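You operate a simulated robot arm through the tools that you are given. There is no shell and no other tool.

You run a simulated robot arm. Do the job below in one go: nothing can be reset, and whatever is moved stays where it is left.

Task
Test the green tensioner: teal tray if it reads 17 to 23 cN, grey tray if not.
Fine: seat it in the test stand, lead the white clip through the eye to the slide, pull the slide out, push it home, and park the clip before you lift the tensioner out. Set down upright: what you pick out.

The check looks at the end state, three seconds after you hand in, the way a careful person would. Anything else that was tipped, shoved, dropped, spilled or broken makes it a failure.

Robot
A 7-joint arm with a two-finger parallel gripper, fixed in place. Base frame: the origin is on the floor under the middle of its stand, x ahead of it, y to its left, z up; the work surface is at about z = 0.76. Readings come in m, degrees, newtons and seconds.
With the tool pointing down near the work surface it reaches from about 0.2 to 0.68 m from the base axis. Its first joint turns from -66.0 to 66.0 degrees. Payload 2.4 kg.
Tool frame: the origin (TCP) lies between the finger pads and is the grasp point; the fingertips stand 0.03 m ahead of it; z points along the fingers, y is the line along which they close. Largest opening 0.094 m; finger width 0.028, thickness 0.01; the body of the gripper, 0.05 by 0.096 m, starts 0.055 m behind the TCP.
Orientation is that of the tool frame in the base frame, as a unit quaternion [w, x, y, z]. With the fingers straight down and closing along the base's y, the tool's x points along the base's -x, its y along +y and its z along -z.

Tools
- The arm moves only by the tool send_rows. Its argument "moves" is a list that holds one entry, the list of rows, each a list of 7 numbers: the turn, a rotation vector about the tool's x, y, z in rad, then the shift along the tool's x, y, z in m, then the finger opening in m, from 0 to 0.094. In form: [[[rx, ry, rz, x, y, z, grip], ...]]. A call has 1 to 20 rows; each row is the pose to reach, as a shift and turn from the pose commanded when the call began, along the tool's axes at that moment. A row lasts 0.2 s, in which the tool goes at most 0.05 m and 8.6 degrees; a call with a longer step from one row to the next is refused whole, and so is a gripper value outside its range. A pose out of reach is approached as far as the arm can. The call stops where the force on the tool passes 40 N (or 10 N more than at its start, if that is more) or the arm is blocked; 0.2 s more then pass. The fingers move at their own pace (about 0.153 m/s each) and stop on an object; they squeeze with about 44 N. The grip force told is the motor's: it shows also when the fingers shut on nothing. Time passes only in rows, and 0.2 s behind the last, so rows that repeat a pose let the fingers close. It gives the time, the measured TCP pose, the force on the tool (base axes), the opening and the grip force at its end, in the units of the frame above (readings bear some noise), with the torque about the TCP (base axes, N m) and any sound that the robot's microphone picked up.
- Cameras (640 x 400 px; columns grow to the right, rows downward): "scene" is fixed at [0.0354, 0.4797, 1.4305]; the picture's right is [-0.73, -0.68, 0.00], its down [-0.47, 0.50, -0.73] and it looks along [0.50, -0.53, -0.69] (base axes); focal length 323 px, centre (320, 200). "wrist" rides on the gripper at [0.076, 0.014, -0.102] in the tool frame; the picture's right is [-0.18, 0.98, 0.00], its down [-0.75, -0.14, -0.64] and it looks along [-0.63, -0.12, 0.77] (tool axes); focal length 243 px, centre (320, 200). There is no depth. A picture from a camera that has moved, and an enlarged one, comes with that camera's place and axes in the base frame and with its lens.
- capture(camera): a new picture of that camera. The clock stands still meanwhile.
- zoom(camera, box): a new picture of the part [left, top, right, bottom] of that camera's present view, enlarged. The clock stands still meanwhile.
- hand_in(): hands the job in; it is judged then, once.

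Places have to be worked out from the pictures, the camera data and where the tool is seen. Open the gripper and draw the arm clear of the work before you hand the job in, unless the task says otherwise.

The tools are called by a JSON object that holds its "name" and its "arguments". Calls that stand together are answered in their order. send_rows: Moves the arm, as the interface text tells. Its arguments: {"type":"object","properties":{"moves":{"type":"array"}},"required":["moves"]} The other tools are called the same way: capture (camera) takes a picture; zoom (camera, box) takes an enlarged picture of a part of a camera's view; hand_in () hands the job in.

At the start:

```text
clock: 0.0
tcp_pos: [0.397, 0.1243, 1.1387]
ee_rot: [0.0, 0.0, 1.0, 0.0]
wrist_force: [-0.5, 0.4, 1.4]
torque: [0.01, 0.04, -0.01]
finger_gap: 0.094
finger_force: 0.1
```

scene: 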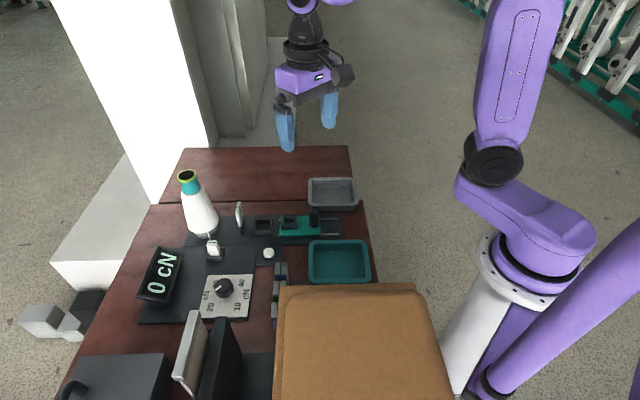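
wrist: 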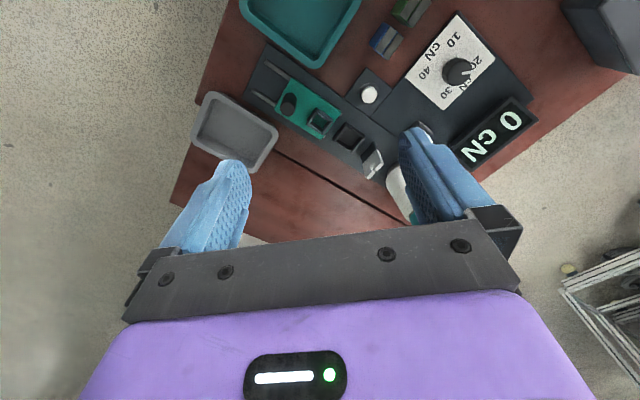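

The overview shows a test stand with a display "0 cN", a dial, a cone of yarn, trays and a green thing on a rail. I take enlarged views before moving anything.

{"name": "zoom", "arguments": {"camera": "scene", "box": [130, 150, 380, 330]}}

{"name": "zoom", "arguments": {"camera": "wrist", "box": [180, 0, 540, 225]}}

{"name": "zoom", "arguments": {"camera": "scene", "box": [40, 250, 460, 400]}}

```text
2.22 times, centred on (255, 240) of scene
camera zoom: at [0.0354, 0.4797, 1.4305], right [-0.73, -0.68, 0.0], down [-0.47, 0.5, -0.73], along [0.5, -0.53, -0.69], focal length 718 px, centre (464, 111)
```

zoom: 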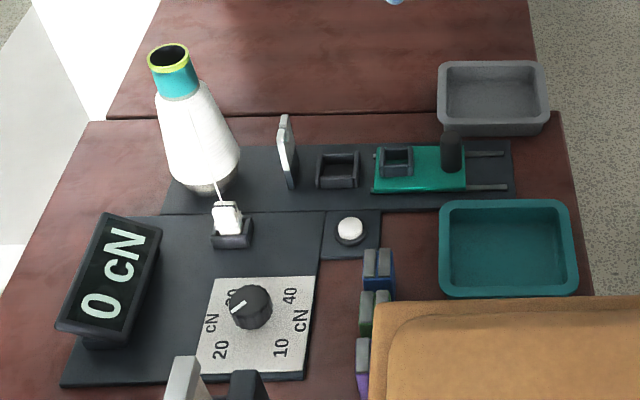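

```text
1.78 times, centred on (360, 112) of wrist
camera zoom: at [0.32, 0.1404, 1.2413], right [0.18, 0.98, 0.0], down [0.75, -0.14, 0.64], along [0.63, -0.12, -0.77], focal length 431 px, centre (249, 356)
```

zoom: 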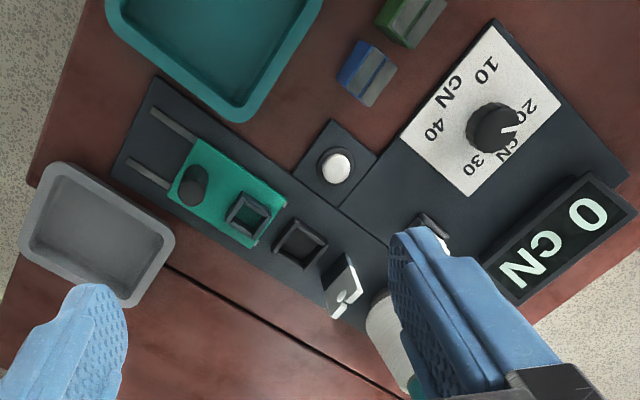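

```text
1.52 times, centred on (250, 325) of scene
camera zoom: at [0.0354, 0.4797, 1.4305], right [-0.73, -0.68, 0.0], down [-0.47, 0.5, -0.73], along [0.5, -0.53, -0.69], focal length 493 px, centre (427, 10)
```

zoom: 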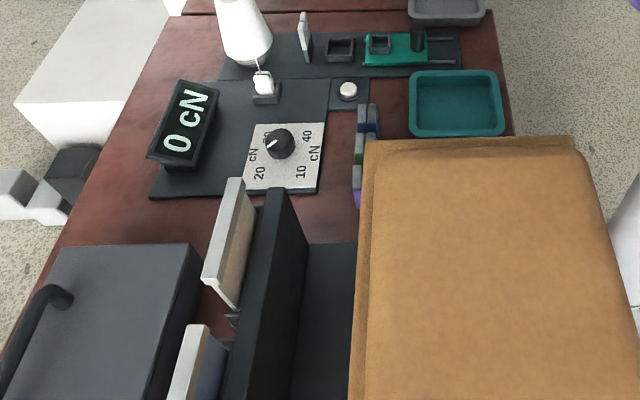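

From the scene camera I judge: teal tray ≈(0.33,0.10), grey tray ≈(0.50,-0.07), slide ≈(0.47,0.10), nest ≈(0.54,0.16), eye ≈(0.59,0.20), clip ≈(0.56,0.30), and tensioners near (0.37,0.26). The layout is turned by about 45°. I stay high, turn the tool and look at the tensioner row with the wrist camera.

{"name": "send_rows", "arguments": {"moves": [[[0, 0, -0.125, 0.0045, 0.016, 0, 0.094], [0, 0, -0.25, 0.009, 0.032, 0, 0.094], [0, 0, -0.375, 0.0135, 0.048, 0, 0.094], [0, 0, -0.5, 0.018, 0.064, 0, 0.094], [0, 0, -0.625, 0.0225, 0.08, 0, 0.094], [0, 0, -0.75, 0.027, 0.096, 0, 0.094], [0, 0, -0.75, 0.027, 0.096, 0, 0.094]]]}}

{"name": "capture", "arguments": {"camera": "wrist"}}

{"name": "capture", "arguments": {"camera": "scene"}}

```text
clock: 1.6
tcp_pos: [0.3695, 0.221, 1.1393]
ee_rot: [0.0, -0.368, 0.93, 0.0]
wrist_force: [0.6, 0.4, 0.0]
torque: [0.01, -0.03, 0.02]
finger_gap: 0.094
finger_force: 0.1
```

```text
taken
camera wrist: at [0.3036, 0.1805, 1.2409], right [-0.54, 0.84, 0.0], down [0.65, 0.41, 0.64], along [0.54, 0.34, -0.77], focal length 243 px, centre (320, 200)
```

wrist: 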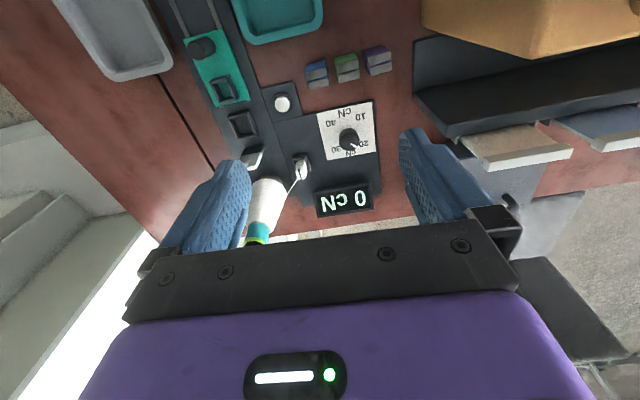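

```text
taken
```

scene: 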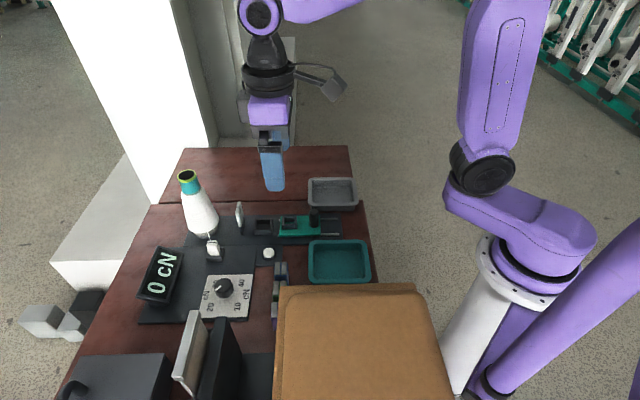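

The wrist view shows three small blocks (blue, green, purple) in a row beside the stand. I enlarge that view.

{"name": "zoom", "arguments": {"camera": "wrist", "box": [160, 0, 440, 220]}}

{"name": "zoom", "arguments": {"camera": "wrist", "box": [290, 30, 430, 120]}}

{"name": "zoom", "arguments": {"camera": "wrist", "box": [380, 0, 640, 200]}}

```text
1.82 times, centred on (300, 110) of wrist
camera zoom: at [0.3036, 0.1805, 1.2409], right [-0.54, 0.84, 0.0], down [0.65, 0.41, 0.64], along [0.54, 0.34, -0.77], focal length 441 px, centre (356, 364)
```

zoom: 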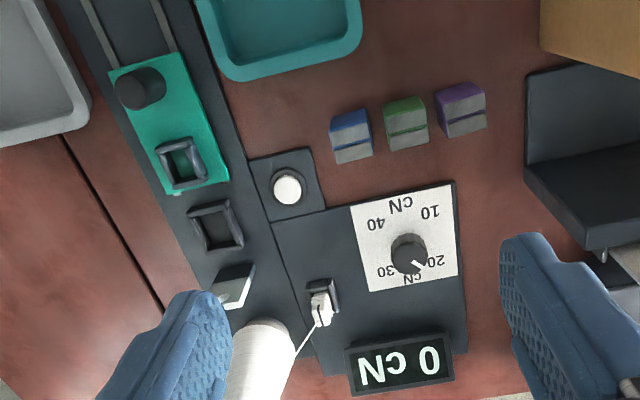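

```text
4.44 times, centred on (360, 75) of wrist
camera zoom: at [0.3036, 0.1805, 1.2409], right [-0.54, 0.84, 0.0], down [0.65, 0.41, 0.64], along [0.54, 0.34, -0.77], focal length 1078 px, centre (142, 756)
```

zoom: 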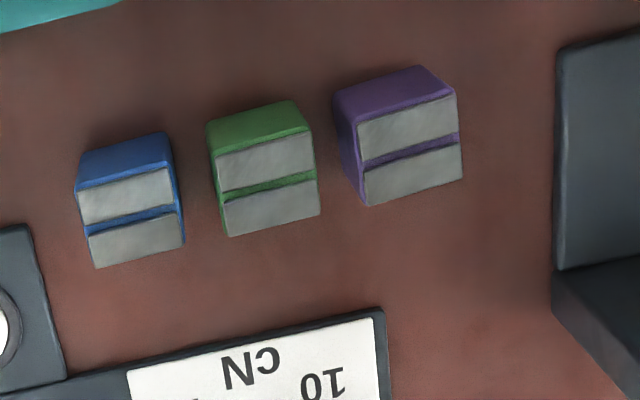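

```text
2.00 times, centred on (510, 100) of wrist
camera zoom: at [0.3036, 0.1805, 1.2409], right [-0.54, 0.84, 0.0], down [0.65, 0.41, 0.64], along [0.54, 0.34, -0.77], focal length 485 px, centre (-60, 400)
```

zoom: 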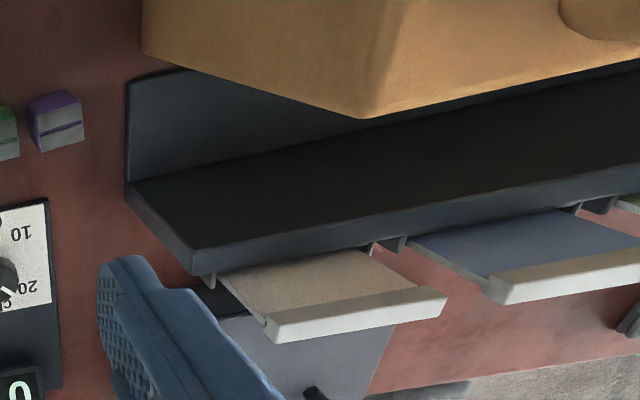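

The tensioners look like blocks with a slotted grey face. I zoom in from the scene camera for their other side, and on the clip, eye and slide.

{"name": "zoom", "arguments": {"camera": "scene", "box": [250, 250, 330, 330]}}

{"name": "zoom", "arguments": {"camera": "scene", "box": [180, 190, 280, 270]}}

{"name": "zoom", "arguments": {"camera": "scene", "box": [240, 190, 350, 260]}}

{"name": "zoom", "arguments": {"camera": "wrist", "box": [200, 40, 330, 190]}}

```text
5.00 times, centred on (290, 290) of scene
camera zoom: at [0.0354, 0.4797, 1.4305], right [-0.73, -0.68, 0.0], down [-0.47, 0.5, -0.73], along [0.5, -0.53, -0.69], focal length 1617 px, centre (470, -250)
```

zoom: 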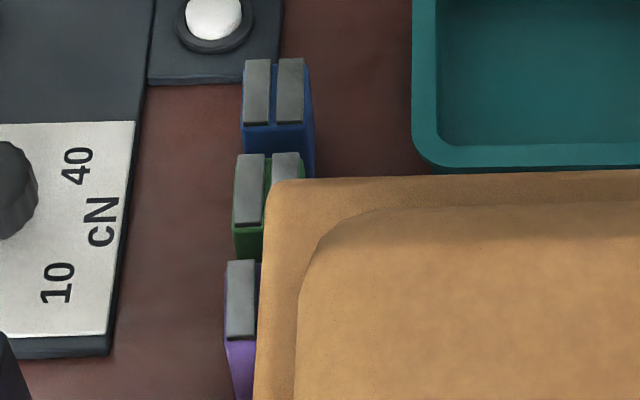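

```text
5.00 times, centred on (230, 230) of scene
camera zoom: at [0.0354, 0.4797, 1.4305], right [-0.73, -0.68, 0.0], down [-0.47, 0.5, -0.73], along [0.5, -0.53, -0.69], focal length 1617 px, centre (770, 50)
```

zoom: 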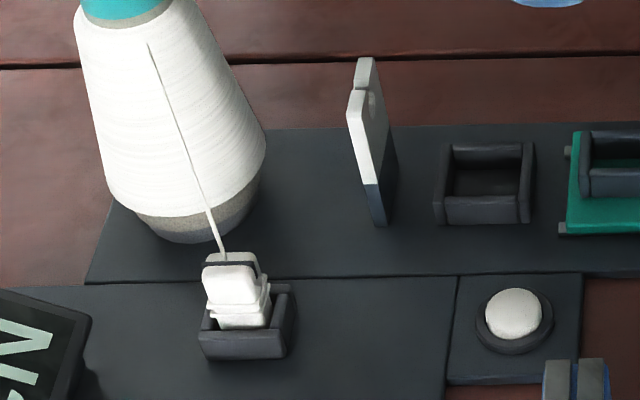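

```text
5.71 times, centred on (295, 225) of scene
camera zoom: at [0.0354, 0.4797, 1.4305], right [-0.73, -0.68, 0.0], down [-0.47, 0.5, -0.73], along [0.5, -0.53, -0.69], focal length 1848 px, centre (463, 57)
```

zoom: 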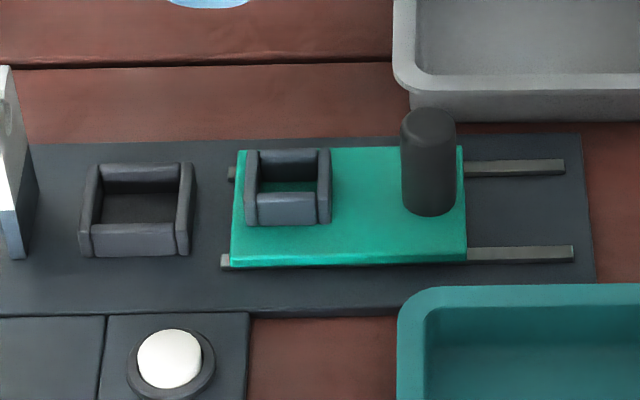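

```text
2.67 times, centred on (265, 115) of wrist
camera zoom: at [0.3036, 0.1805, 1.2409], right [-0.54, 0.84, 0.0], down [0.65, 0.41, 0.64], along [0.54, 0.34, -0.77], focal length 647 px, centre (467, 427)
```

zoom: 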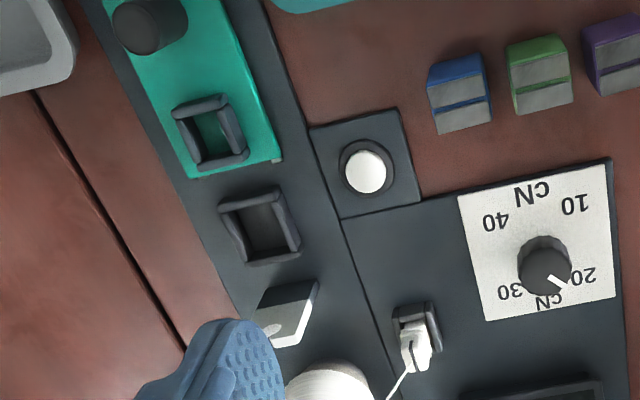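

The blocks are about 35 mm wide with a yarn slot across the top. The brown machine corner is near (0.25,0.33) and reaches up to z≈1.01, which leaves room. I lower the camera over the tensioners to measure them better.

{"name": "send_rows", "arguments": {"moves": [[[0, 0, 0, -0.013, 0.006, 0.035, 0.094], [0, 0, 0, -0.026, 0.013, 0.07, 0.094], [0, 0, 0, -0.039, 0.019, 0.105, 0.094], [0, 0, 0, -0.052, 0.025, 0.139, 0.094], [0, 0, 0, -0.052, 0.025, 0.139, 0.094]]]}}

{"name": "capture", "arguments": {"camera": "wrist"}}

{"name": "zoom", "arguments": {"camera": "wrist", "box": [240, 0, 460, 137]}}

{"name": "capture", "arguments": {"camera": "scene"}}

```text
clock: 2.8
tcp_pos: [0.39, 0.2737, 1.0016]
ee_rot: [0.001, -0.368, 0.93, 0.001]
wrist_force: [-0.1, -0.3, 0.0]
torque: [0.0, 0.01, -0.02]
finger_gap: 0.0937
finger_force: 0.2
```

```text
taken
camera wrist: at [0.3241, 0.2339, 1.1034], right [-0.54, 0.84, 0.0], down [0.65, 0.41, 0.64], along [0.54, 0.34, -0.77], focal length 243 px, centre (320, 200)
```

wrist: 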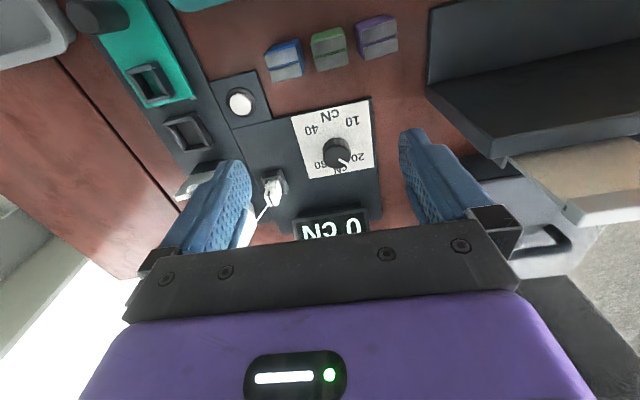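

```text
2.91 times, centred on (350, 68) of wrist
camera zoom: at [0.3241, 0.2339, 1.1034], right [-0.54, 0.84, 0.0], down [0.65, 0.41, 0.64], along [0.54, 0.34, -0.77], focal length 706 px, centre (233, 582)
```

zoom: 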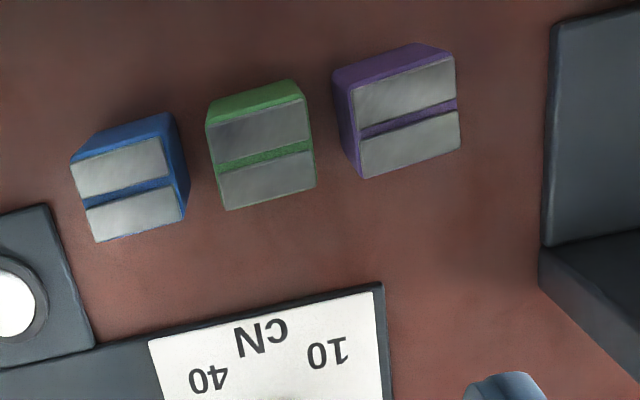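

```text
taken
```

scene: 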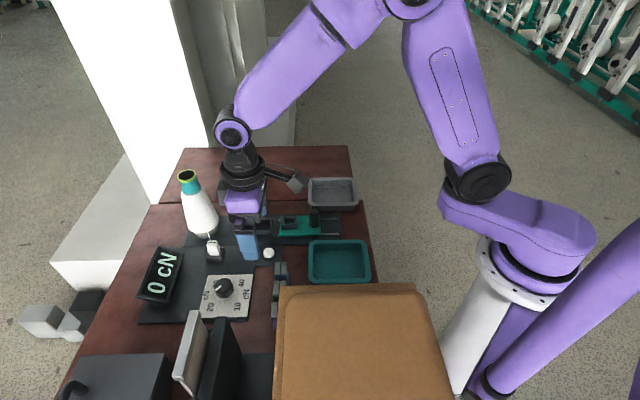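

The green tensioner's top comes out at about 35 mm (along the slot) by 27 mm, z≈0.815, centred near (0.356,0.268). Next I look closely at the nest, eye and slide from above.

{"name": "send_rows", "arguments": {"moves": [[[0, 0, 0, -0.009, -0.037, 0, 0.094], [0, 0, 0, -0.018, -0.074, 0, 0.094], [0, 0, 0, -0.027, -0.111, 0, 0.094], [0, 0, 0, -0.036, -0.148, 0, 0.094], [0, 0, 0, -0.0454, -0.185, 0, 0.094], [0, 0, 0, -0.0454, -0.185, 0, 0.094]]]}}

{"name": "capture", "arguments": {"camera": "wrist"}}

{"name": "zoom", "arguments": {"camera": "wrist", "box": [220, 0, 420, 125]}}

{"name": "zoom", "arguments": {"camera": "wrist", "box": [300, 60, 500, 185]}}

```text
clock: 4.2
tcp_pos: [0.5507, 0.171, 1.0006]
ee_rot: [0.0, -0.366, 0.931, 0.0]
wrist_force: [0.2, -1.0, 1.0]
torque: [-0.01, 0.03, -0.03]
finger_gap: 0.0946
finger_force: 0.1
```

```text
taken
camera wrist: at [0.4849, 0.1304, 1.1018], right [-0.54, 0.84, 0.0], down [0.65, 0.41, 0.64], along [0.54, 0.34, -0.77], focal length 243 px, centre (320, 200)
```

wrist: 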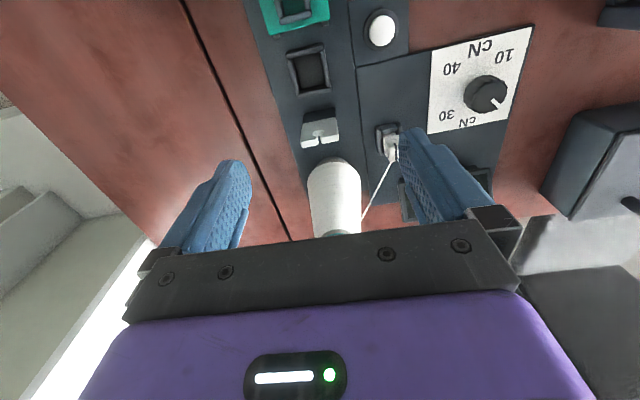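

```text
3.20 times, centred on (320, 62) of wrist
camera zoom: at [0.4849, 0.1304, 1.1018], right [-0.54, 0.84, 0.0], down [0.65, 0.41, 0.64], along [0.54, 0.34, -0.77], focal length 776 px, centre (320, 640)
```

zoom: 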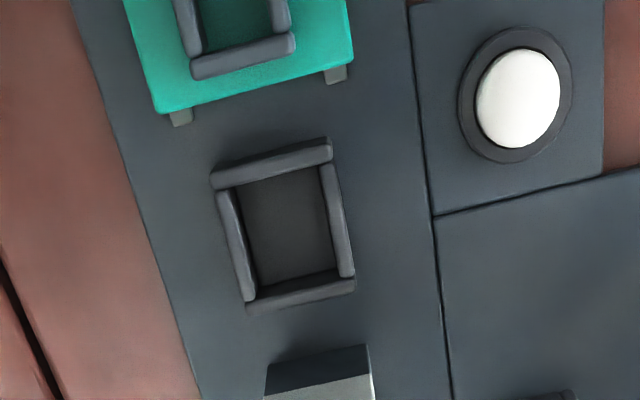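

```text
3.20 times, centred on (400, 122) of wrist
camera zoom: at [0.4849, 0.1304, 1.1018], right [-0.54, 0.84, 0.0], down [0.65, 0.41, 0.64], along [0.54, 0.34, -0.77], focal length 776 px, centre (64, 448)
```

zoom: 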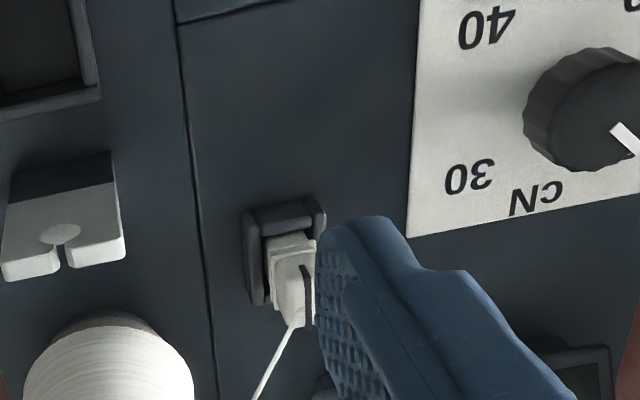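

The nest is a low frame at about (0.549,0.156), inner size about 35 mm along the rail and 30 mm across, so the tensioner must be turned 90° so that its slot lies along the rail. The eye plate is slotted at the top. I shift sideways to see the clip, its holder and the eye without a finger in front.

{"name": "send_rows", "arguments": {"moves": [[[0, 0, 0, -0.011, 0.0235, 0, 0.094], [0, 0, 0, -0.022, 0.047, 0, 0.094], [0, 0, 0, -0.033, 0.0703, 0, 0.094], [0, 0, 0, -0.033, 0.0703, 0, 0.094]]]}}

{"name": "capture", "arguments": {"camera": "wrist"}}

{"name": "zoom", "arguments": {"camera": "wrist", "box": [250, 70, 370, 190]}}

{"name": "zoom", "arguments": {"camera": "wrist", "box": [160, 0, 340, 160]}}

```text
clock: 5.2
tcp_pos: [0.5254, 0.2453, 1.0008]
ee_rot: [0.0, -0.367, 0.93, 0.0]
wrist_force: [0.2, -0.2, 0.2]
torque: [0.0, -0.02, -0.06]
finger_gap: 0.0941
finger_force: 0.0
```

```text
taken
camera wrist: at [0.4596, 0.2051, 1.102], right [-0.54, 0.84, 0.0], down [0.65, 0.41, 0.64], along [0.54, 0.34, -0.77], focal length 243 px, centre (320, 200)
```

wrist: 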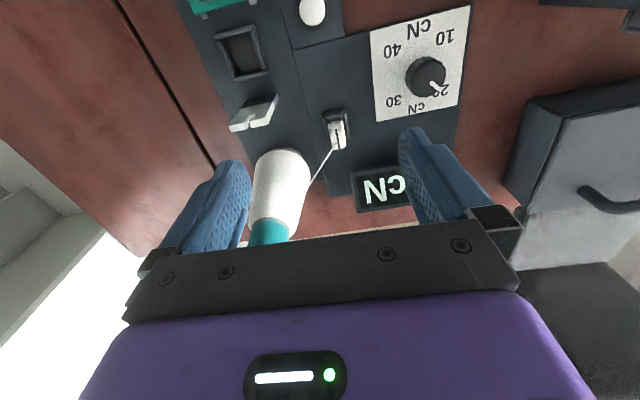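

```text
3.33 times, centred on (310, 130) of wrist
camera zoom: at [0.4596, 0.2051, 1.102], right [-0.54, 0.84, 0.0], down [0.65, 0.41, 0.64], along [0.54, 0.34, -0.77], focal length 809 px, centre (353, 433)
```

zoom: 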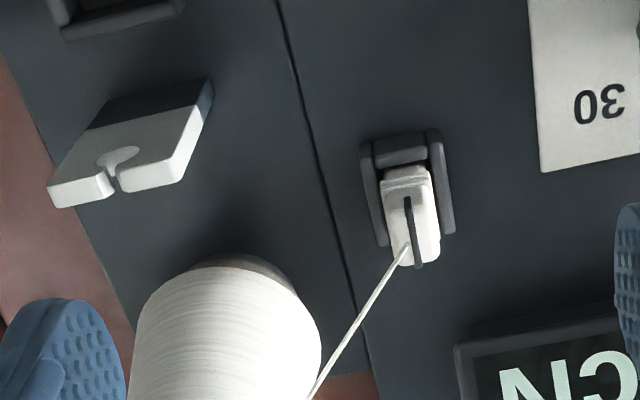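

```text
2.50 times, centred on (250, 80) of wrist
camera zoom: at [0.4596, 0.2051, 1.102], right [-0.54, 0.84, 0.0], down [0.65, 0.41, 0.64], along [0.54, 0.34, -0.77], focal length 606 px, centre (495, 500)
```

zoom: 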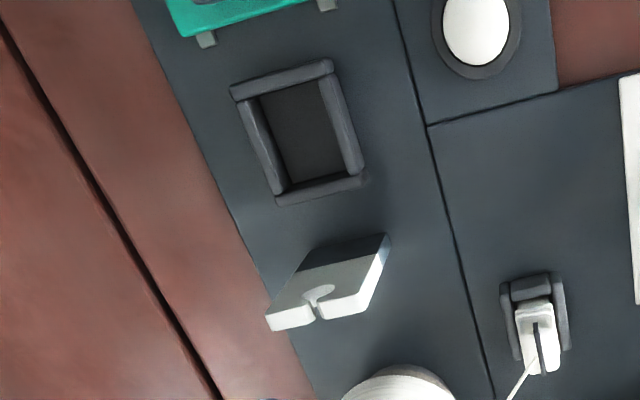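

Everything on the rail lies on the line x−y≈0.392, at 45°: eye mouth ≈(0.589,0.197,0.855), nest ≈(0.550,0.157), receptacle ≈(0.498,0.106). The clip top is ≈(0.560,0.295,0.826). I line the tool up at exactly 45° and hover over the clip for a closer look, with a smaller opening to stay clear of the cone.

{"name": "send_rows", "arguments": {"moves": [[[0, 0, -0.012, -0.02, 0.0043, 0.014, 0.06], [0, 0, -0.024, -0.04, 0.0086, 0.028, 0.06], [0, 0, -0.0354, -0.0592, 0.0128, 0.041, 0.06], [0, 0, -0.0354, -0.0592, 0.0128, 0.041, 0.06]]]}}

{"name": "capture", "arguments": {"camera": "wrist"}}

{"name": "zoom", "arguments": {"camera": "wrist", "box": [260, 50, 400, 190]}}

{"name": "zoom", "arguments": {"camera": "scene", "box": [150, 150, 290, 270]}}

```text
clock: 6.2
tcp_pos: [0.5596, 0.2911, 0.9601]
ee_rot: [0.0, -0.383, 0.924, 0.0]
wrist_force: [0.1, -0.3, -0.1]
torque: [0.02, 0.0, 0.0]
finger_gap: 0.0602
finger_force: 0.0
```

```text
taken
camera wrist: at [0.4955, 0.2499, 1.0612], right [-0.57, 0.82, 0.0], down [0.63, 0.43, 0.64], along [0.53, 0.36, -0.77], focal length 243 px, centre (320, 200)
```

wrist: 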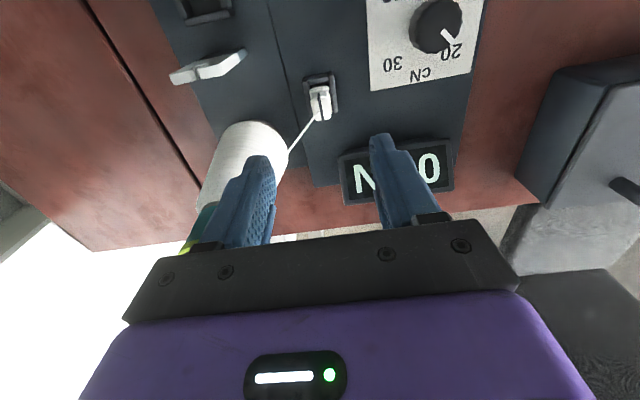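

```text
2.86 times, centred on (330, 120) of wrist
camera zoom: at [0.4955, 0.2499, 1.0612], right [-0.57, 0.82, 0.0], down [0.63, 0.43, 0.64], along [0.53, 0.36, -0.77], focal length 693 px, centre (291, 429)
```

zoom: 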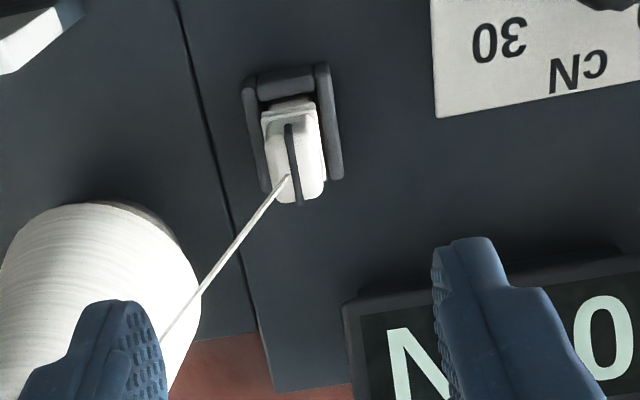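

```text
3.33 times, centred on (220, 210) of scene
camera zoom: at [0.0354, 0.4797, 1.4305], right [-0.73, -0.68, 0.0], down [-0.47, 0.5, -0.73], along [0.5, -0.53, -0.69], focal length 1078 px, centre (653, 167)
```

zoom: 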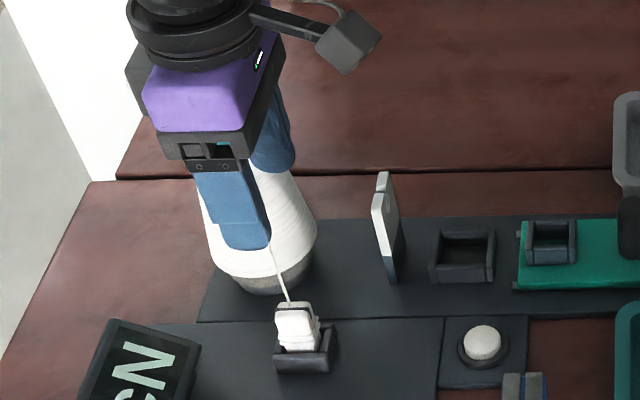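

The clip is directly under the tool column, about 18 mm wide across the rail direction, and there is room beside the cone. First comes the tensioner: I move above the green one and turn a further 90° (camera on the side away from the brown machine), so the fingers close across its 28 mm side.

{"name": "send_rows", "arguments": {"moves": [[[0, 0, -0.131, 0.01335, 0.0106, 0, 0.06], [0, 0, -0.262, 0.0267, 0.0212, 0, 0.06], [0, 0, -0.393, 0.04, 0.0318, 0, 0.06], [0, 0, -0.524, 0.0534, 0.0424, 0, 0.06], [0, 0, -0.654, 0.06675, 0.053, 0, 0.06], [0, 0, -0.785, 0.0801, 0.0635, 0, 0.06], [0, 0, -0.916, 0.0934, 0.0741, 0, 0.06], [0, 0, -1.047, 0.1068, 0.0847, 0, 0.06], [0, 0, -1.178, 0.12, 0.0953, 0, 0.06], [0, 0, -1.309, 0.1335, 0.1059, 0, 0.06], [0, 0, -1.44, 0.1468, 0.1165, 0, 0.06], [0, 0, -1.5708, 0.1602, 0.1271, 0, 0.06], [0, 0, -1.5708, 0.1602, 0.1271, 0, 0.06]]]}}

{"name": "capture", "arguments": {"camera": "wrist"}}

{"name": "zoom", "arguments": {"camera": "wrist", "box": [240, 30, 400, 190]}}

{"name": "capture", "arguments": {"camera": "scene"}}

```text
clock: 9.0
tcp_pos: [0.3579, 0.2717, 0.9605]
ee_rot: [0.0, 0.924, -0.382, 0.0]
wrist_force: [-0.4, -0.5, 0.3]
torque: [0.01, 0.0, 0.02]
finger_gap: 0.0599
finger_force: 0.1
```

```text
taken
camera wrist: at [0.4005, 0.2085, 1.0616], right [-0.82, -0.57, 0.0], down [-0.43, 0.63, 0.64], along [-0.36, 0.53, -0.77], focal length 243 px, centre (320, 200)
```

wrist: 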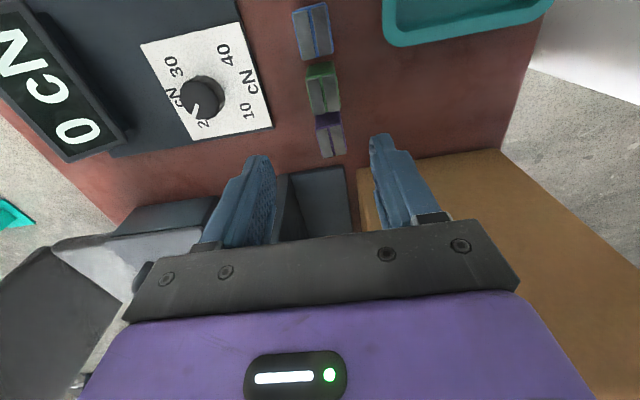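

```text
2.50 times, centred on (320, 110) of wrist
camera zoom: at [0.4005, 0.2085, 1.0616], right [-0.82, -0.57, 0.0], down [-0.43, 0.63, 0.64], along [-0.36, 0.53, -0.77], focal length 606 px, centre (320, 425)
```

zoom: 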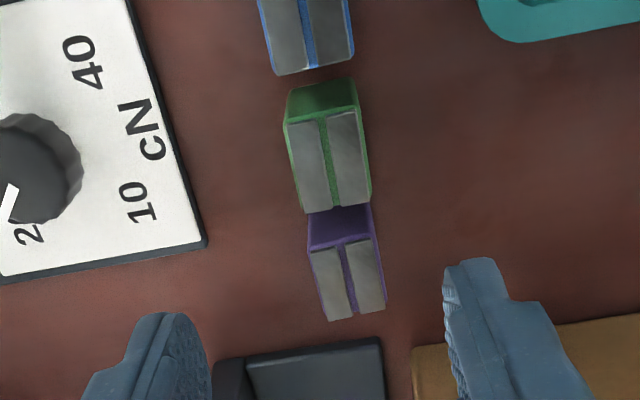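

```text
taken
```

scene: 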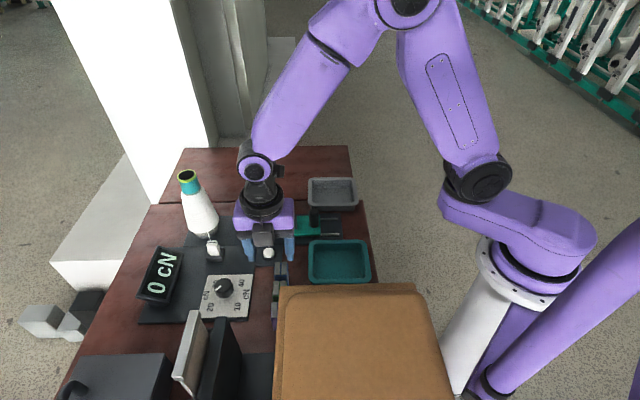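

The green block is nearly under the tool, about 3 mm off along each tool axis, with its top at z≈0.818 and its edges exactly at 45°. I correct that, come down part way and check the alignment again.

{"name": "send_rows", "arguments": {"moves": [[[0, 0, 0, 0.003, 0.0035, 0.025, 0.06], [0, 0, 0, 0.003, 0.0035, 0.05, 0.06], [0, 0, 0, 0.003, 0.0035, 0.08, 0.06], [0, 0, 0, 0.003, 0.0035, 0.08, 0.06]]]}}

{"name": "capture", "arguments": {"camera": "wrist"}}

{"name": "zoom", "arguments": {"camera": "wrist", "box": [240, 30, 400, 190]}}

```text
clock: 10.0
tcp_pos: [0.3578, 0.2657, 0.8802]
ee_rot: [-0.001, 0.924, -0.382, 0.0]
wrist_force: [-0.2, 0.3, 0.2]
torque: [-0.01, -0.04, 0.0]
finger_gap: 0.0599
finger_force: 0.0
```

```text
taken
camera wrist: at [0.4011, 0.2029, 0.9815], right [-0.82, -0.57, 0.0], down [-0.43, 0.63, 0.64], along [-0.36, 0.53, -0.77], focal length 243 px, centre (320, 200)
```

wrist: 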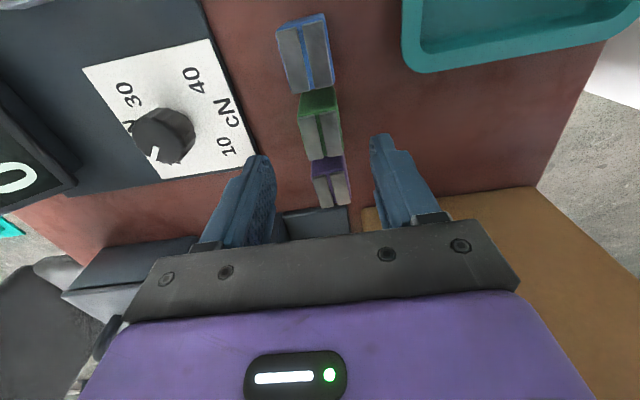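

```text
2.50 times, centred on (320, 110) of wrist
camera zoom: at [0.4011, 0.2029, 0.9815], right [-0.82, -0.57, 0.0], down [-0.43, 0.63, 0.64], along [-0.36, 0.53, -0.77], focal length 606 px, centre (320, 425)
```

zoom: 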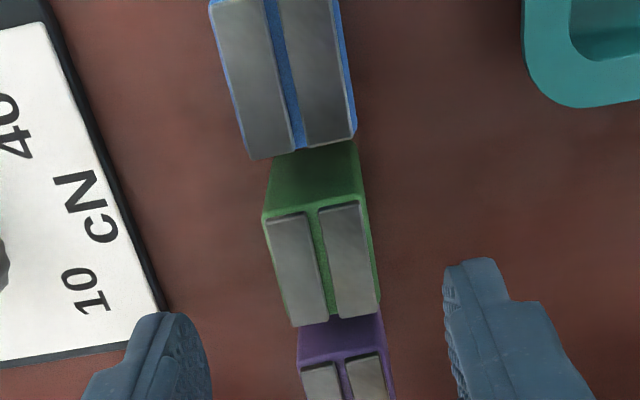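

The block now sits within about 1 mm of the tool axis. I descend so the pads cover the upper 28 mm and close.

{"name": "send_rows", "arguments": {"moves": [[[0, 0, 0, -0.0005, 0.001, 0.02, 0.06], [0, 0, 0, -0.0005, 0.001, 0.04, 0.06], [0, 0, 0, -0.0005, 0.001, 0.0595, 0.06], [0, 0, 0, -0.0005, 0.001, 0.0595, 0.06], [0, 0, 0, -0.0005, 0.001, 0.0595, 0.015], [0, 0, 0, -0.0005, 0.001, 0.0595, 0.015], [0, 0, 0, -0.0005, 0.001, 0.0595, 0.015], [0, 0, 0, -0.0005, 0.001, 0.0595, 0.015]]]}}

{"name": "capture", "arguments": {"camera": "wrist"}}

{"name": "zoom", "arguments": {"camera": "wrist", "box": [220, 90, 420, 250]}}

```text
clock: 11.8
tcp_pos: [0.3578, 0.2673, 0.821]
ee_rot: [0.0, 0.924, -0.383, 0.0]
wrist_force: [-0.8, -1.2, 10.3]
torque: [-0.04, 0.07, 0.03]
finger_gap: 0.0289
finger_force: 44.1
```

```text
taken
camera wrist: at [0.4001, 0.2043, 0.9226], right [-0.82, -0.57, 0.0], down [-0.43, 0.63, 0.64], along [-0.36, 0.53, -0.77], focal length 243 px, centre (320, 200)
```

wrist: 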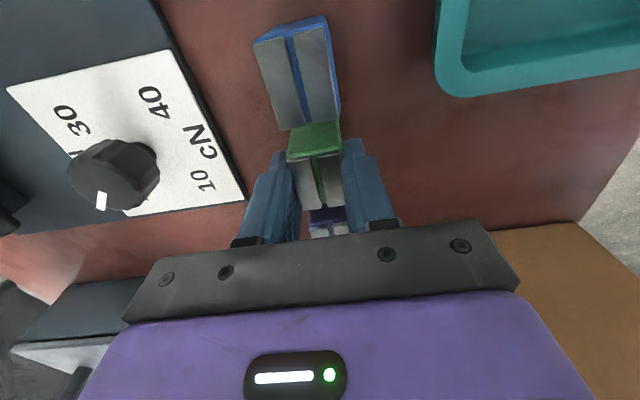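

```text
2.50 times, centred on (320, 170) of wrist
camera zoom: at [0.4001, 0.2043, 0.9226], right [-0.82, -0.57, 0.0], down [-0.43, 0.63, 0.64], along [-0.36, 0.53, -0.77], focal length 606 px, centre (320, 275)
```

zoom: 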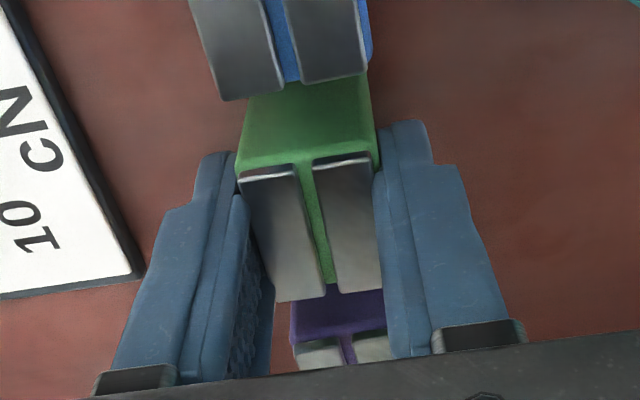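

Gripped with a gap of 28.9 mm, and the block is centred on the tool to within a millimetre. I lift it straight up.

{"name": "send_rows", "arguments": {"moves": [[[0, 0, 0, 0, 0, -0.01, 0.015], [0, 0, 0, 0, 0, -0.03, 0.015], [0, 0, 0, 0, 0, -0.06, 0.015], [0, 0, 0, 0, 0, -0.09, 0.015], [0, 0, 0, 0, 0, -0.12, 0.015], [0, 0, 0, 0, 0, -0.12, 0.015]]]}}

{"name": "capture", "arguments": {"camera": "wrist"}}

{"name": "capture", "arguments": {"camera": "scene"}}

```text
clock: 13.2
tcp_pos: [0.3566, 0.2663, 0.941]
ee_rot: [-0.001, 0.924, -0.382, 0.001]
wrist_force: [-0.1, -0.6, -0.6]
torque: [-0.04, 0.01, 0.01]
finger_gap: 0.0288
finger_force: 43.8
```

```text
taken
camera wrist: at [0.3996, 0.2034, 1.0417], right [-0.82, -0.57, 0.0], down [-0.43, 0.63, 0.64], along [-0.36, 0.53, -0.77], focal length 243 px, centre (320, 200)
```

wrist: 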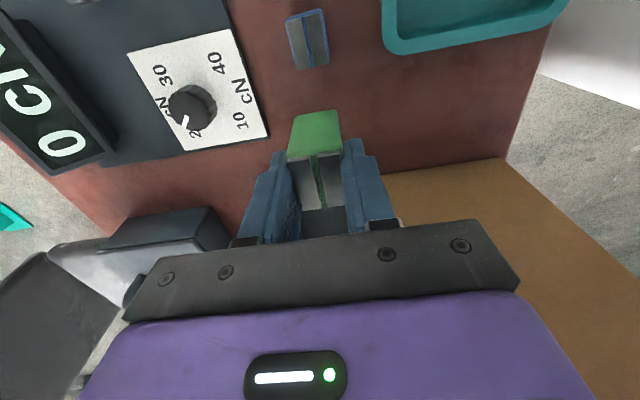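

```text
taken
```

scene: 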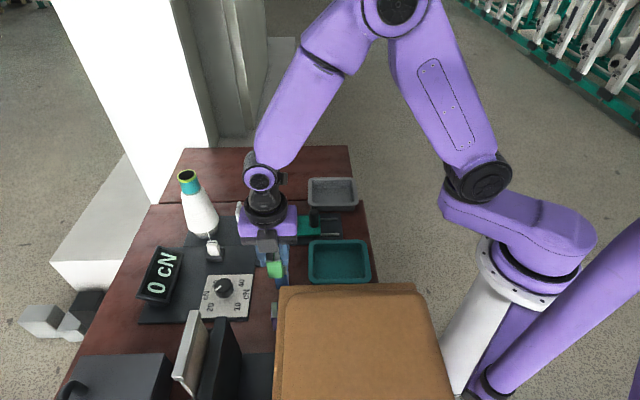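

The tensioner is held upright. I carry it over to the nest at this height while turning back 90° so that its slot lies along the rail.

{"name": "send_rows", "arguments": {"moves": [[[0, 0, 0.131, 0.018, -0.0049, 0, 0.015], [0, 0, 0.262, 0.036, -0.0099, 0, 0.015], [0, 0, 0.393, 0.054, -0.0148, 0, 0.015], [0, 0, 0.524, 0.072, -0.0198, 0, 0.015], [0, 0, 0.654, 0.09, -0.0247, 0, 0.015], [0, 0, 0.785, 0.108, -0.0297, 0, 0.015], [0, 0, 0.916, 0.126, -0.0346, 0, 0.015], [0, 0, 1.047, 0.144, -0.0395, 0, 0.015], [0, 0, 1.178, 0.162, -0.0445, 0, 0.015], [0, 0, 1.309, 0.18, -0.0494, 0, 0.015], [0, 0, 1.44, 0.198, -0.0544, 0, 0.015], [0, 0, 1.5708, 0.216, -0.0593, 0, 0.015], [0, 0, 1.5708, 0.216, -0.0593, 0, 0.015]]]}}

{"name": "capture", "arguments": {"camera": "wrist"}}

{"name": "zoom", "arguments": {"camera": "wrist", "box": [240, 40, 400, 200]}}

{"name": "zoom", "arguments": {"camera": "scene", "box": [180, 150, 320, 270]}}

```text
clock: 16.0
tcp_pos: [0.5521, 0.1537, 0.939]
ee_rot: [0.0, -0.382, 0.924, 0.0]
wrist_force: [1.1, -0.4, -0.9]
torque: [-0.01, -0.03, -0.03]
finger_gap: 0.029
finger_force: 43.8
```

```text
taken
camera wrist: at [0.4865, 0.1118, 1.0418], right [-0.56, 0.83, 0.0], down [0.63, 0.43, 0.64], along [0.53, 0.36, -0.77], focal length 243 px, centre (320, 200)
```

wrist: 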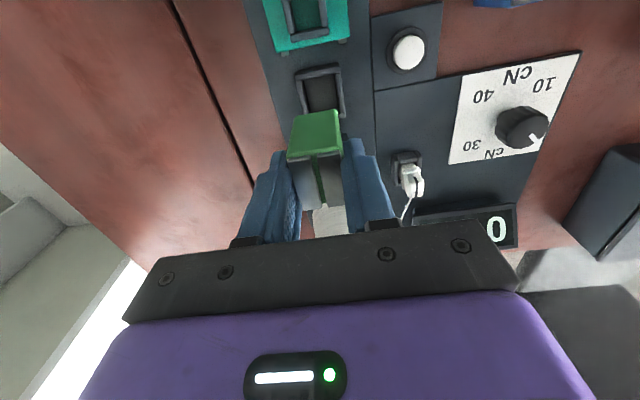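

```text
2.50 times, centred on (320, 120) of wrist
camera zoom: at [0.4865, 0.1118, 1.0418], right [-0.56, 0.83, 0.0], down [0.63, 0.43, 0.64], along [0.53, 0.36, -0.77], focal length 606 px, centre (320, 400)
```

zoom: 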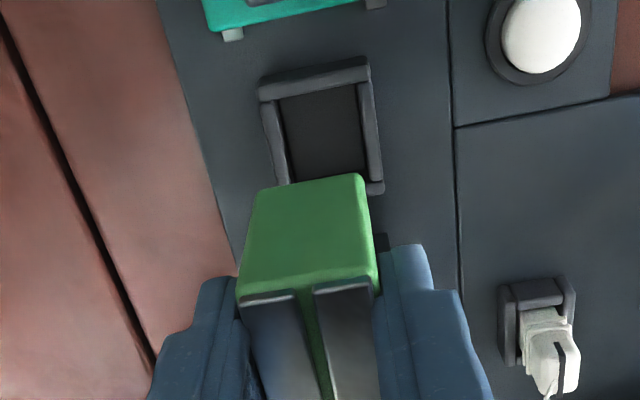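

```text
3.33 times, centred on (250, 210) of scene
camera zoom: at [0.0355, 0.4797, 1.4305], right [-0.73, -0.68, 0.0], down [-0.47, 0.5, -0.73], along [0.5, -0.53, -0.69], focal length 1078 px, centre (553, 167)
```

zoom: 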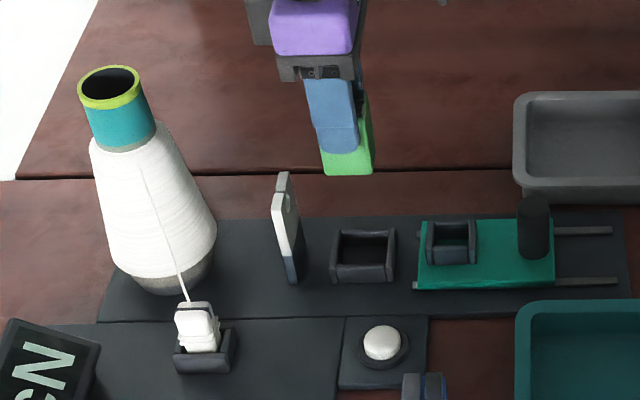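

The nest is visible just beyond the held block, slightly to one side. I enlarge the nest to measure the offset.

{"name": "zoom", "arguments": {"camera": "wrist", "box": [280, 50, 360, 130]}}

{"name": "zoom", "arguments": {"camera": "scene", "box": [235, 190, 295, 240]}}

```text
5.00 times, centred on (320, 90) of wrist
camera zoom: at [0.4865, 0.1118, 1.0418], right [-0.56, 0.83, 0.0], down [0.63, 0.43, 0.64], along [0.53, 0.36, -0.77], focal length 1213 px, centre (320, 750)
```

zoom: 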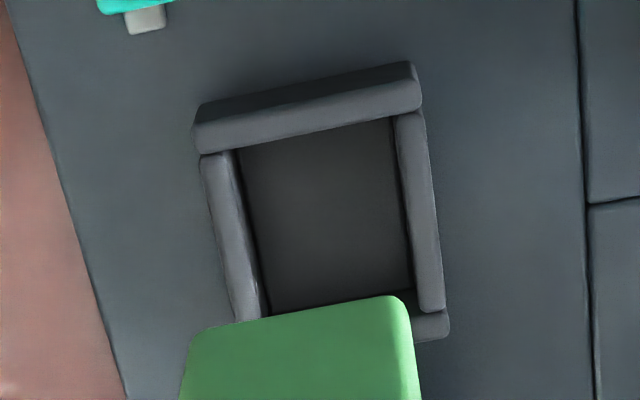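

```text
8.00 times, centred on (265, 215) of scene
camera zoom: at [0.0355, 0.4797, 1.4305], right [-0.73, -0.68, 0.0], down [-0.47, 0.5, -0.73], along [0.5, -0.53, -0.69], focal length 2587 px, centre (760, 80)
```

zoom: 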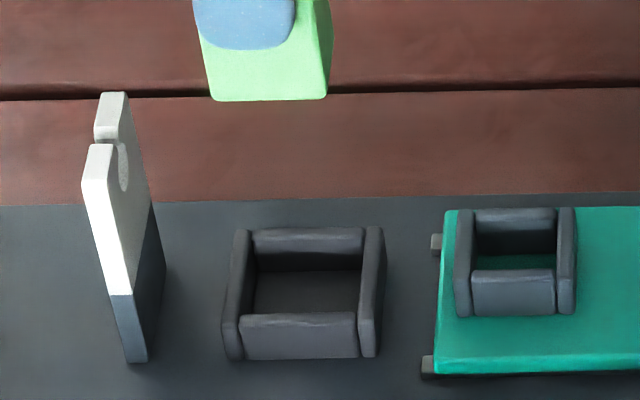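

Relative to the held block the nest centre is about 2.3 mm to tool +y and 1 mm to −x, and the frame has about 2 mm clearance all round. I correct this and lower to just above the frame for another check.

{"name": "send_rows", "arguments": {"moves": [[[0, 0, 0, -0.001, 0.0023, 0.02, 0.015], [0, 0, 0, -0.001, 0.0023, 0.045, 0.015], [0, 0, 0, -0.001, 0.0023, 0.077, 0.015], [0, 0, 0, -0.001, 0.0023, 0.077, 0.015]]]}}

{"name": "zoom", "arguments": {"camera": "wrist", "box": [260, 40, 380, 160]}}

{"name": "zoom", "arguments": {"camera": "scene", "box": [225, 180, 295, 240]}}

```text
clock: 17.0
tcp_pos: [0.5489, 0.1567, 0.8635]
ee_rot: [0.001, -0.382, 0.924, 0.0]
wrist_force: [-0.1, 0.2, -1.0]
torque: [0.01, 0.0, 0.0]
finger_gap: 0.0291
finger_force: 44.1
```

```text
3.33 times, centred on (320, 100) of wrist
camera zoom: at [0.4847, 0.1139, 0.9644], right [-0.57, 0.82, 0.0], down [0.63, 0.43, 0.64], along [0.53, 0.36, -0.77], focal length 809 px, centre (320, 533)
```

zoom: 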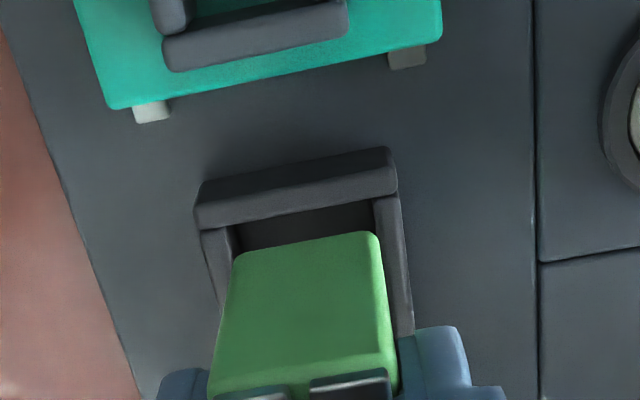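

```text
6.67 times, centred on (260, 210) of scene
camera zoom: at [0.0355, 0.4797, 1.4305], right [-0.73, -0.68, 0.0], down [-0.47, 0.5, -0.73], along [0.5, -0.53, -0.69], focal length 2156 px, centre (720, 133)
```

zoom: 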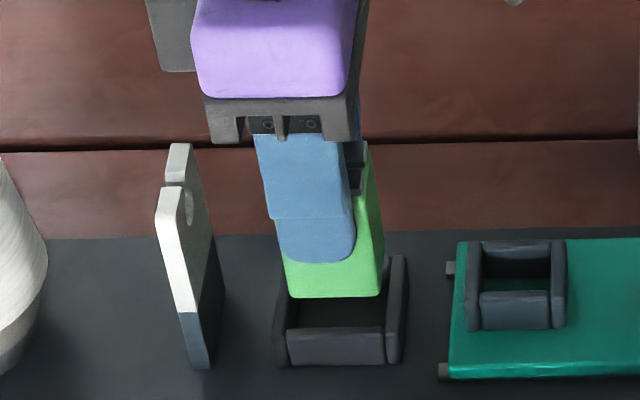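

The block's lower edge sits inside the frame opening on all visible sides (margins 0.5–2.5 mm). I lower slowly into the frame and watch the force.

{"name": "send_rows", "arguments": {"moves": [[[0, 0, 0, 0, -0.0004, 0.006, 0.015], [0, 0, 0, 0, -0.0004, 0.012, 0.015], [0, 0, 0, 0, -0.0004, 0.018, 0.015], [0, 0, 0, 0, -0.0004, 0.024, 0.015], [0, 0, 0, 0, -0.0004, 0.024, 0.015]]]}}

{"name": "zoom", "arguments": {"camera": "wrist", "box": [260, 40, 380, 160]}}

{"name": "zoom", "arguments": {"camera": "scene", "box": [225, 180, 295, 240]}}

```text
clock: 17.9
tcp_pos: [0.5503, 0.1572, 0.8469]
ee_rot: [0.0, -0.382, 0.924, 0.0]
wrist_force: [0.4, 0.0, -0.6]
torque: [0.0, -0.01, 0.03]
finger_gap: 0.029
finger_force: 44.4
stopped in row 4: the force on the tool passed its limit at 52 N (the readings are from after the stop); the commanded pose is now the measured one
```

```text
3.33 times, centred on (320, 100) of wrist
camera zoom: at [0.4861, 0.1145, 0.9487], right [-0.56, 0.83, 0.0], down [0.63, 0.43, 0.64], along [0.53, 0.36, -0.77], focal length 809 px, centre (320, 533)
```

zoom: 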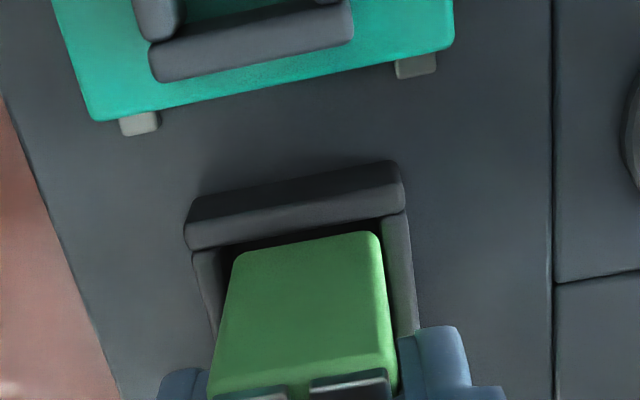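

```text
6.67 times, centred on (260, 210) of scene
camera zoom: at [0.0355, 0.4797, 1.4305], right [-0.73, -0.68, 0.0], down [-0.47, 0.5, -0.73], along [0.5, -0.53, -0.69], focal length 2156 px, centre (720, 133)
```

zoom: 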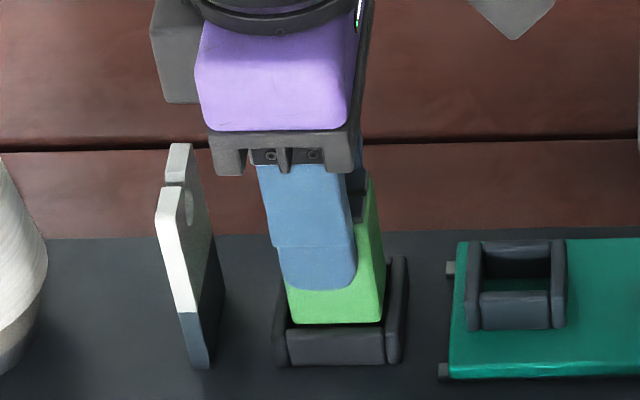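

It touched the frame top at a block bottom of about z 0.787. Both views suggest the block is roughly 1.3 mm too far toward the eye side, while across the rail it is centred. I back up slightly, shift that amount, and lower again gently.

{"name": "send_rows", "arguments": {"moves": [[[0, 0, 0, 0, 0, -0.003, 0.015], [0, 0, 0, 0.0013, 0, -0.003, 0.015], [0, 0, 0, 0.0013, 0, 0.002, 0.015], [0, 0, 0, 0.0013, 0, 0.006, 0.015], [0, 0, 0, 0.0013, 0, 0.01, 0.015], [0, 0, 0, 0.0013, 0, 0.01, 0.015]]]}}

{"name": "zoom", "arguments": {"camera": "wrist", "box": [260, 40, 380, 160]}}

{"name": "zoom", "arguments": {"camera": "scene", "box": [225, 180, 295, 240]}}

```text
clock: 18.8
tcp_pos: [0.5501, 0.1555, 0.8466]
ee_rot: [0.0, -0.383, 0.924, 0.0]
wrist_force: [0.3, 0.8, -2.1]
torque: [0.03, -0.04, 0.0]
finger_gap: 0.0291
finger_force: 44.1
stopped in row 4: the force on the tool passed its limit at 49 N (the readings are from after the stop); the commanded pose is now the measured one
```

```text
3.33 times, centred on (320, 100) of wrist
camera zoom: at [0.4853, 0.1141, 0.9489], right [-0.56, 0.83, 0.0], down [0.63, 0.43, 0.64], along [0.53, 0.36, -0.77], focal length 809 px, centre (320, 533)
```

zoom: 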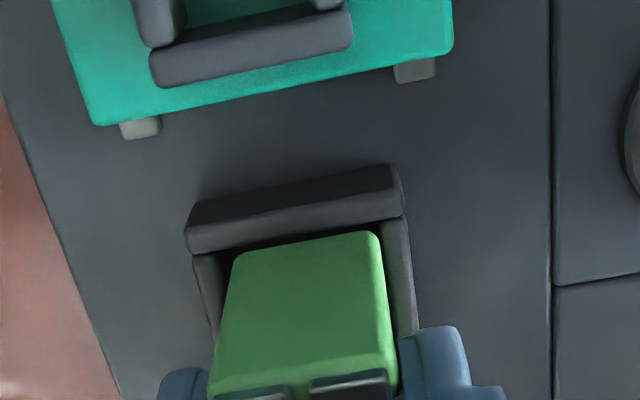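

```text
6.67 times, centred on (260, 210) of scene
camera zoom: at [0.0355, 0.4797, 1.4305], right [-0.73, -0.68, 0.0], down [-0.47, 0.5, -0.73], along [0.5, -0.53, -0.69], focal length 2156 px, centre (720, 133)
```

zoom: 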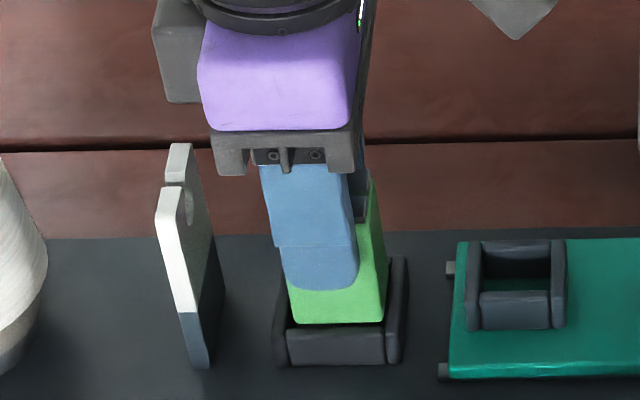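

Contact again at the same height, so some wall is still under the block edge. I enlarge strongly to find which side overlaps.

{"name": "zoom", "arguments": {"camera": "wrist", "box": [292, 85, 352, 145]}}

{"name": "zoom", "arguments": {"camera": "scene", "box": [248, 214, 278, 240]}}

```text
6.67 times, centred on (322, 115) of wrist
camera zoom: at [0.4853, 0.1141, 0.9489], right [-0.56, 0.83, 0.0], down [0.63, 0.43, 0.64], along [0.53, 0.36, -0.77], focal length 1618 px, centre (307, 767)
```

zoom: 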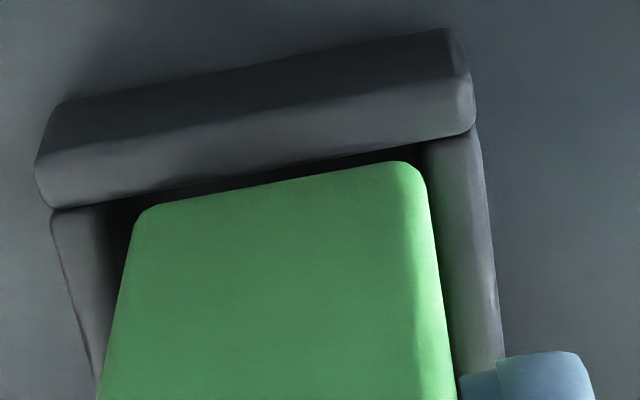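

```text
15.38 times, centred on (263, 227) of scene
camera zoom: at [0.0355, 0.4797, 1.4305], right [-0.73, -0.68, 0.0], down [-0.47, 0.5, -0.73], along [0.5, -0.53, -0.69], focal length 4974 px, centre (1197, -215)
```

zoom: 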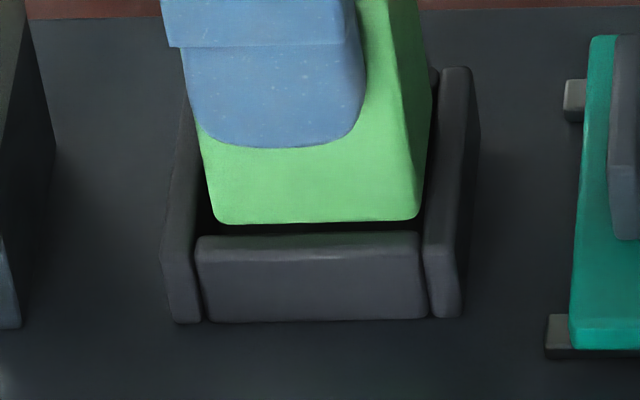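

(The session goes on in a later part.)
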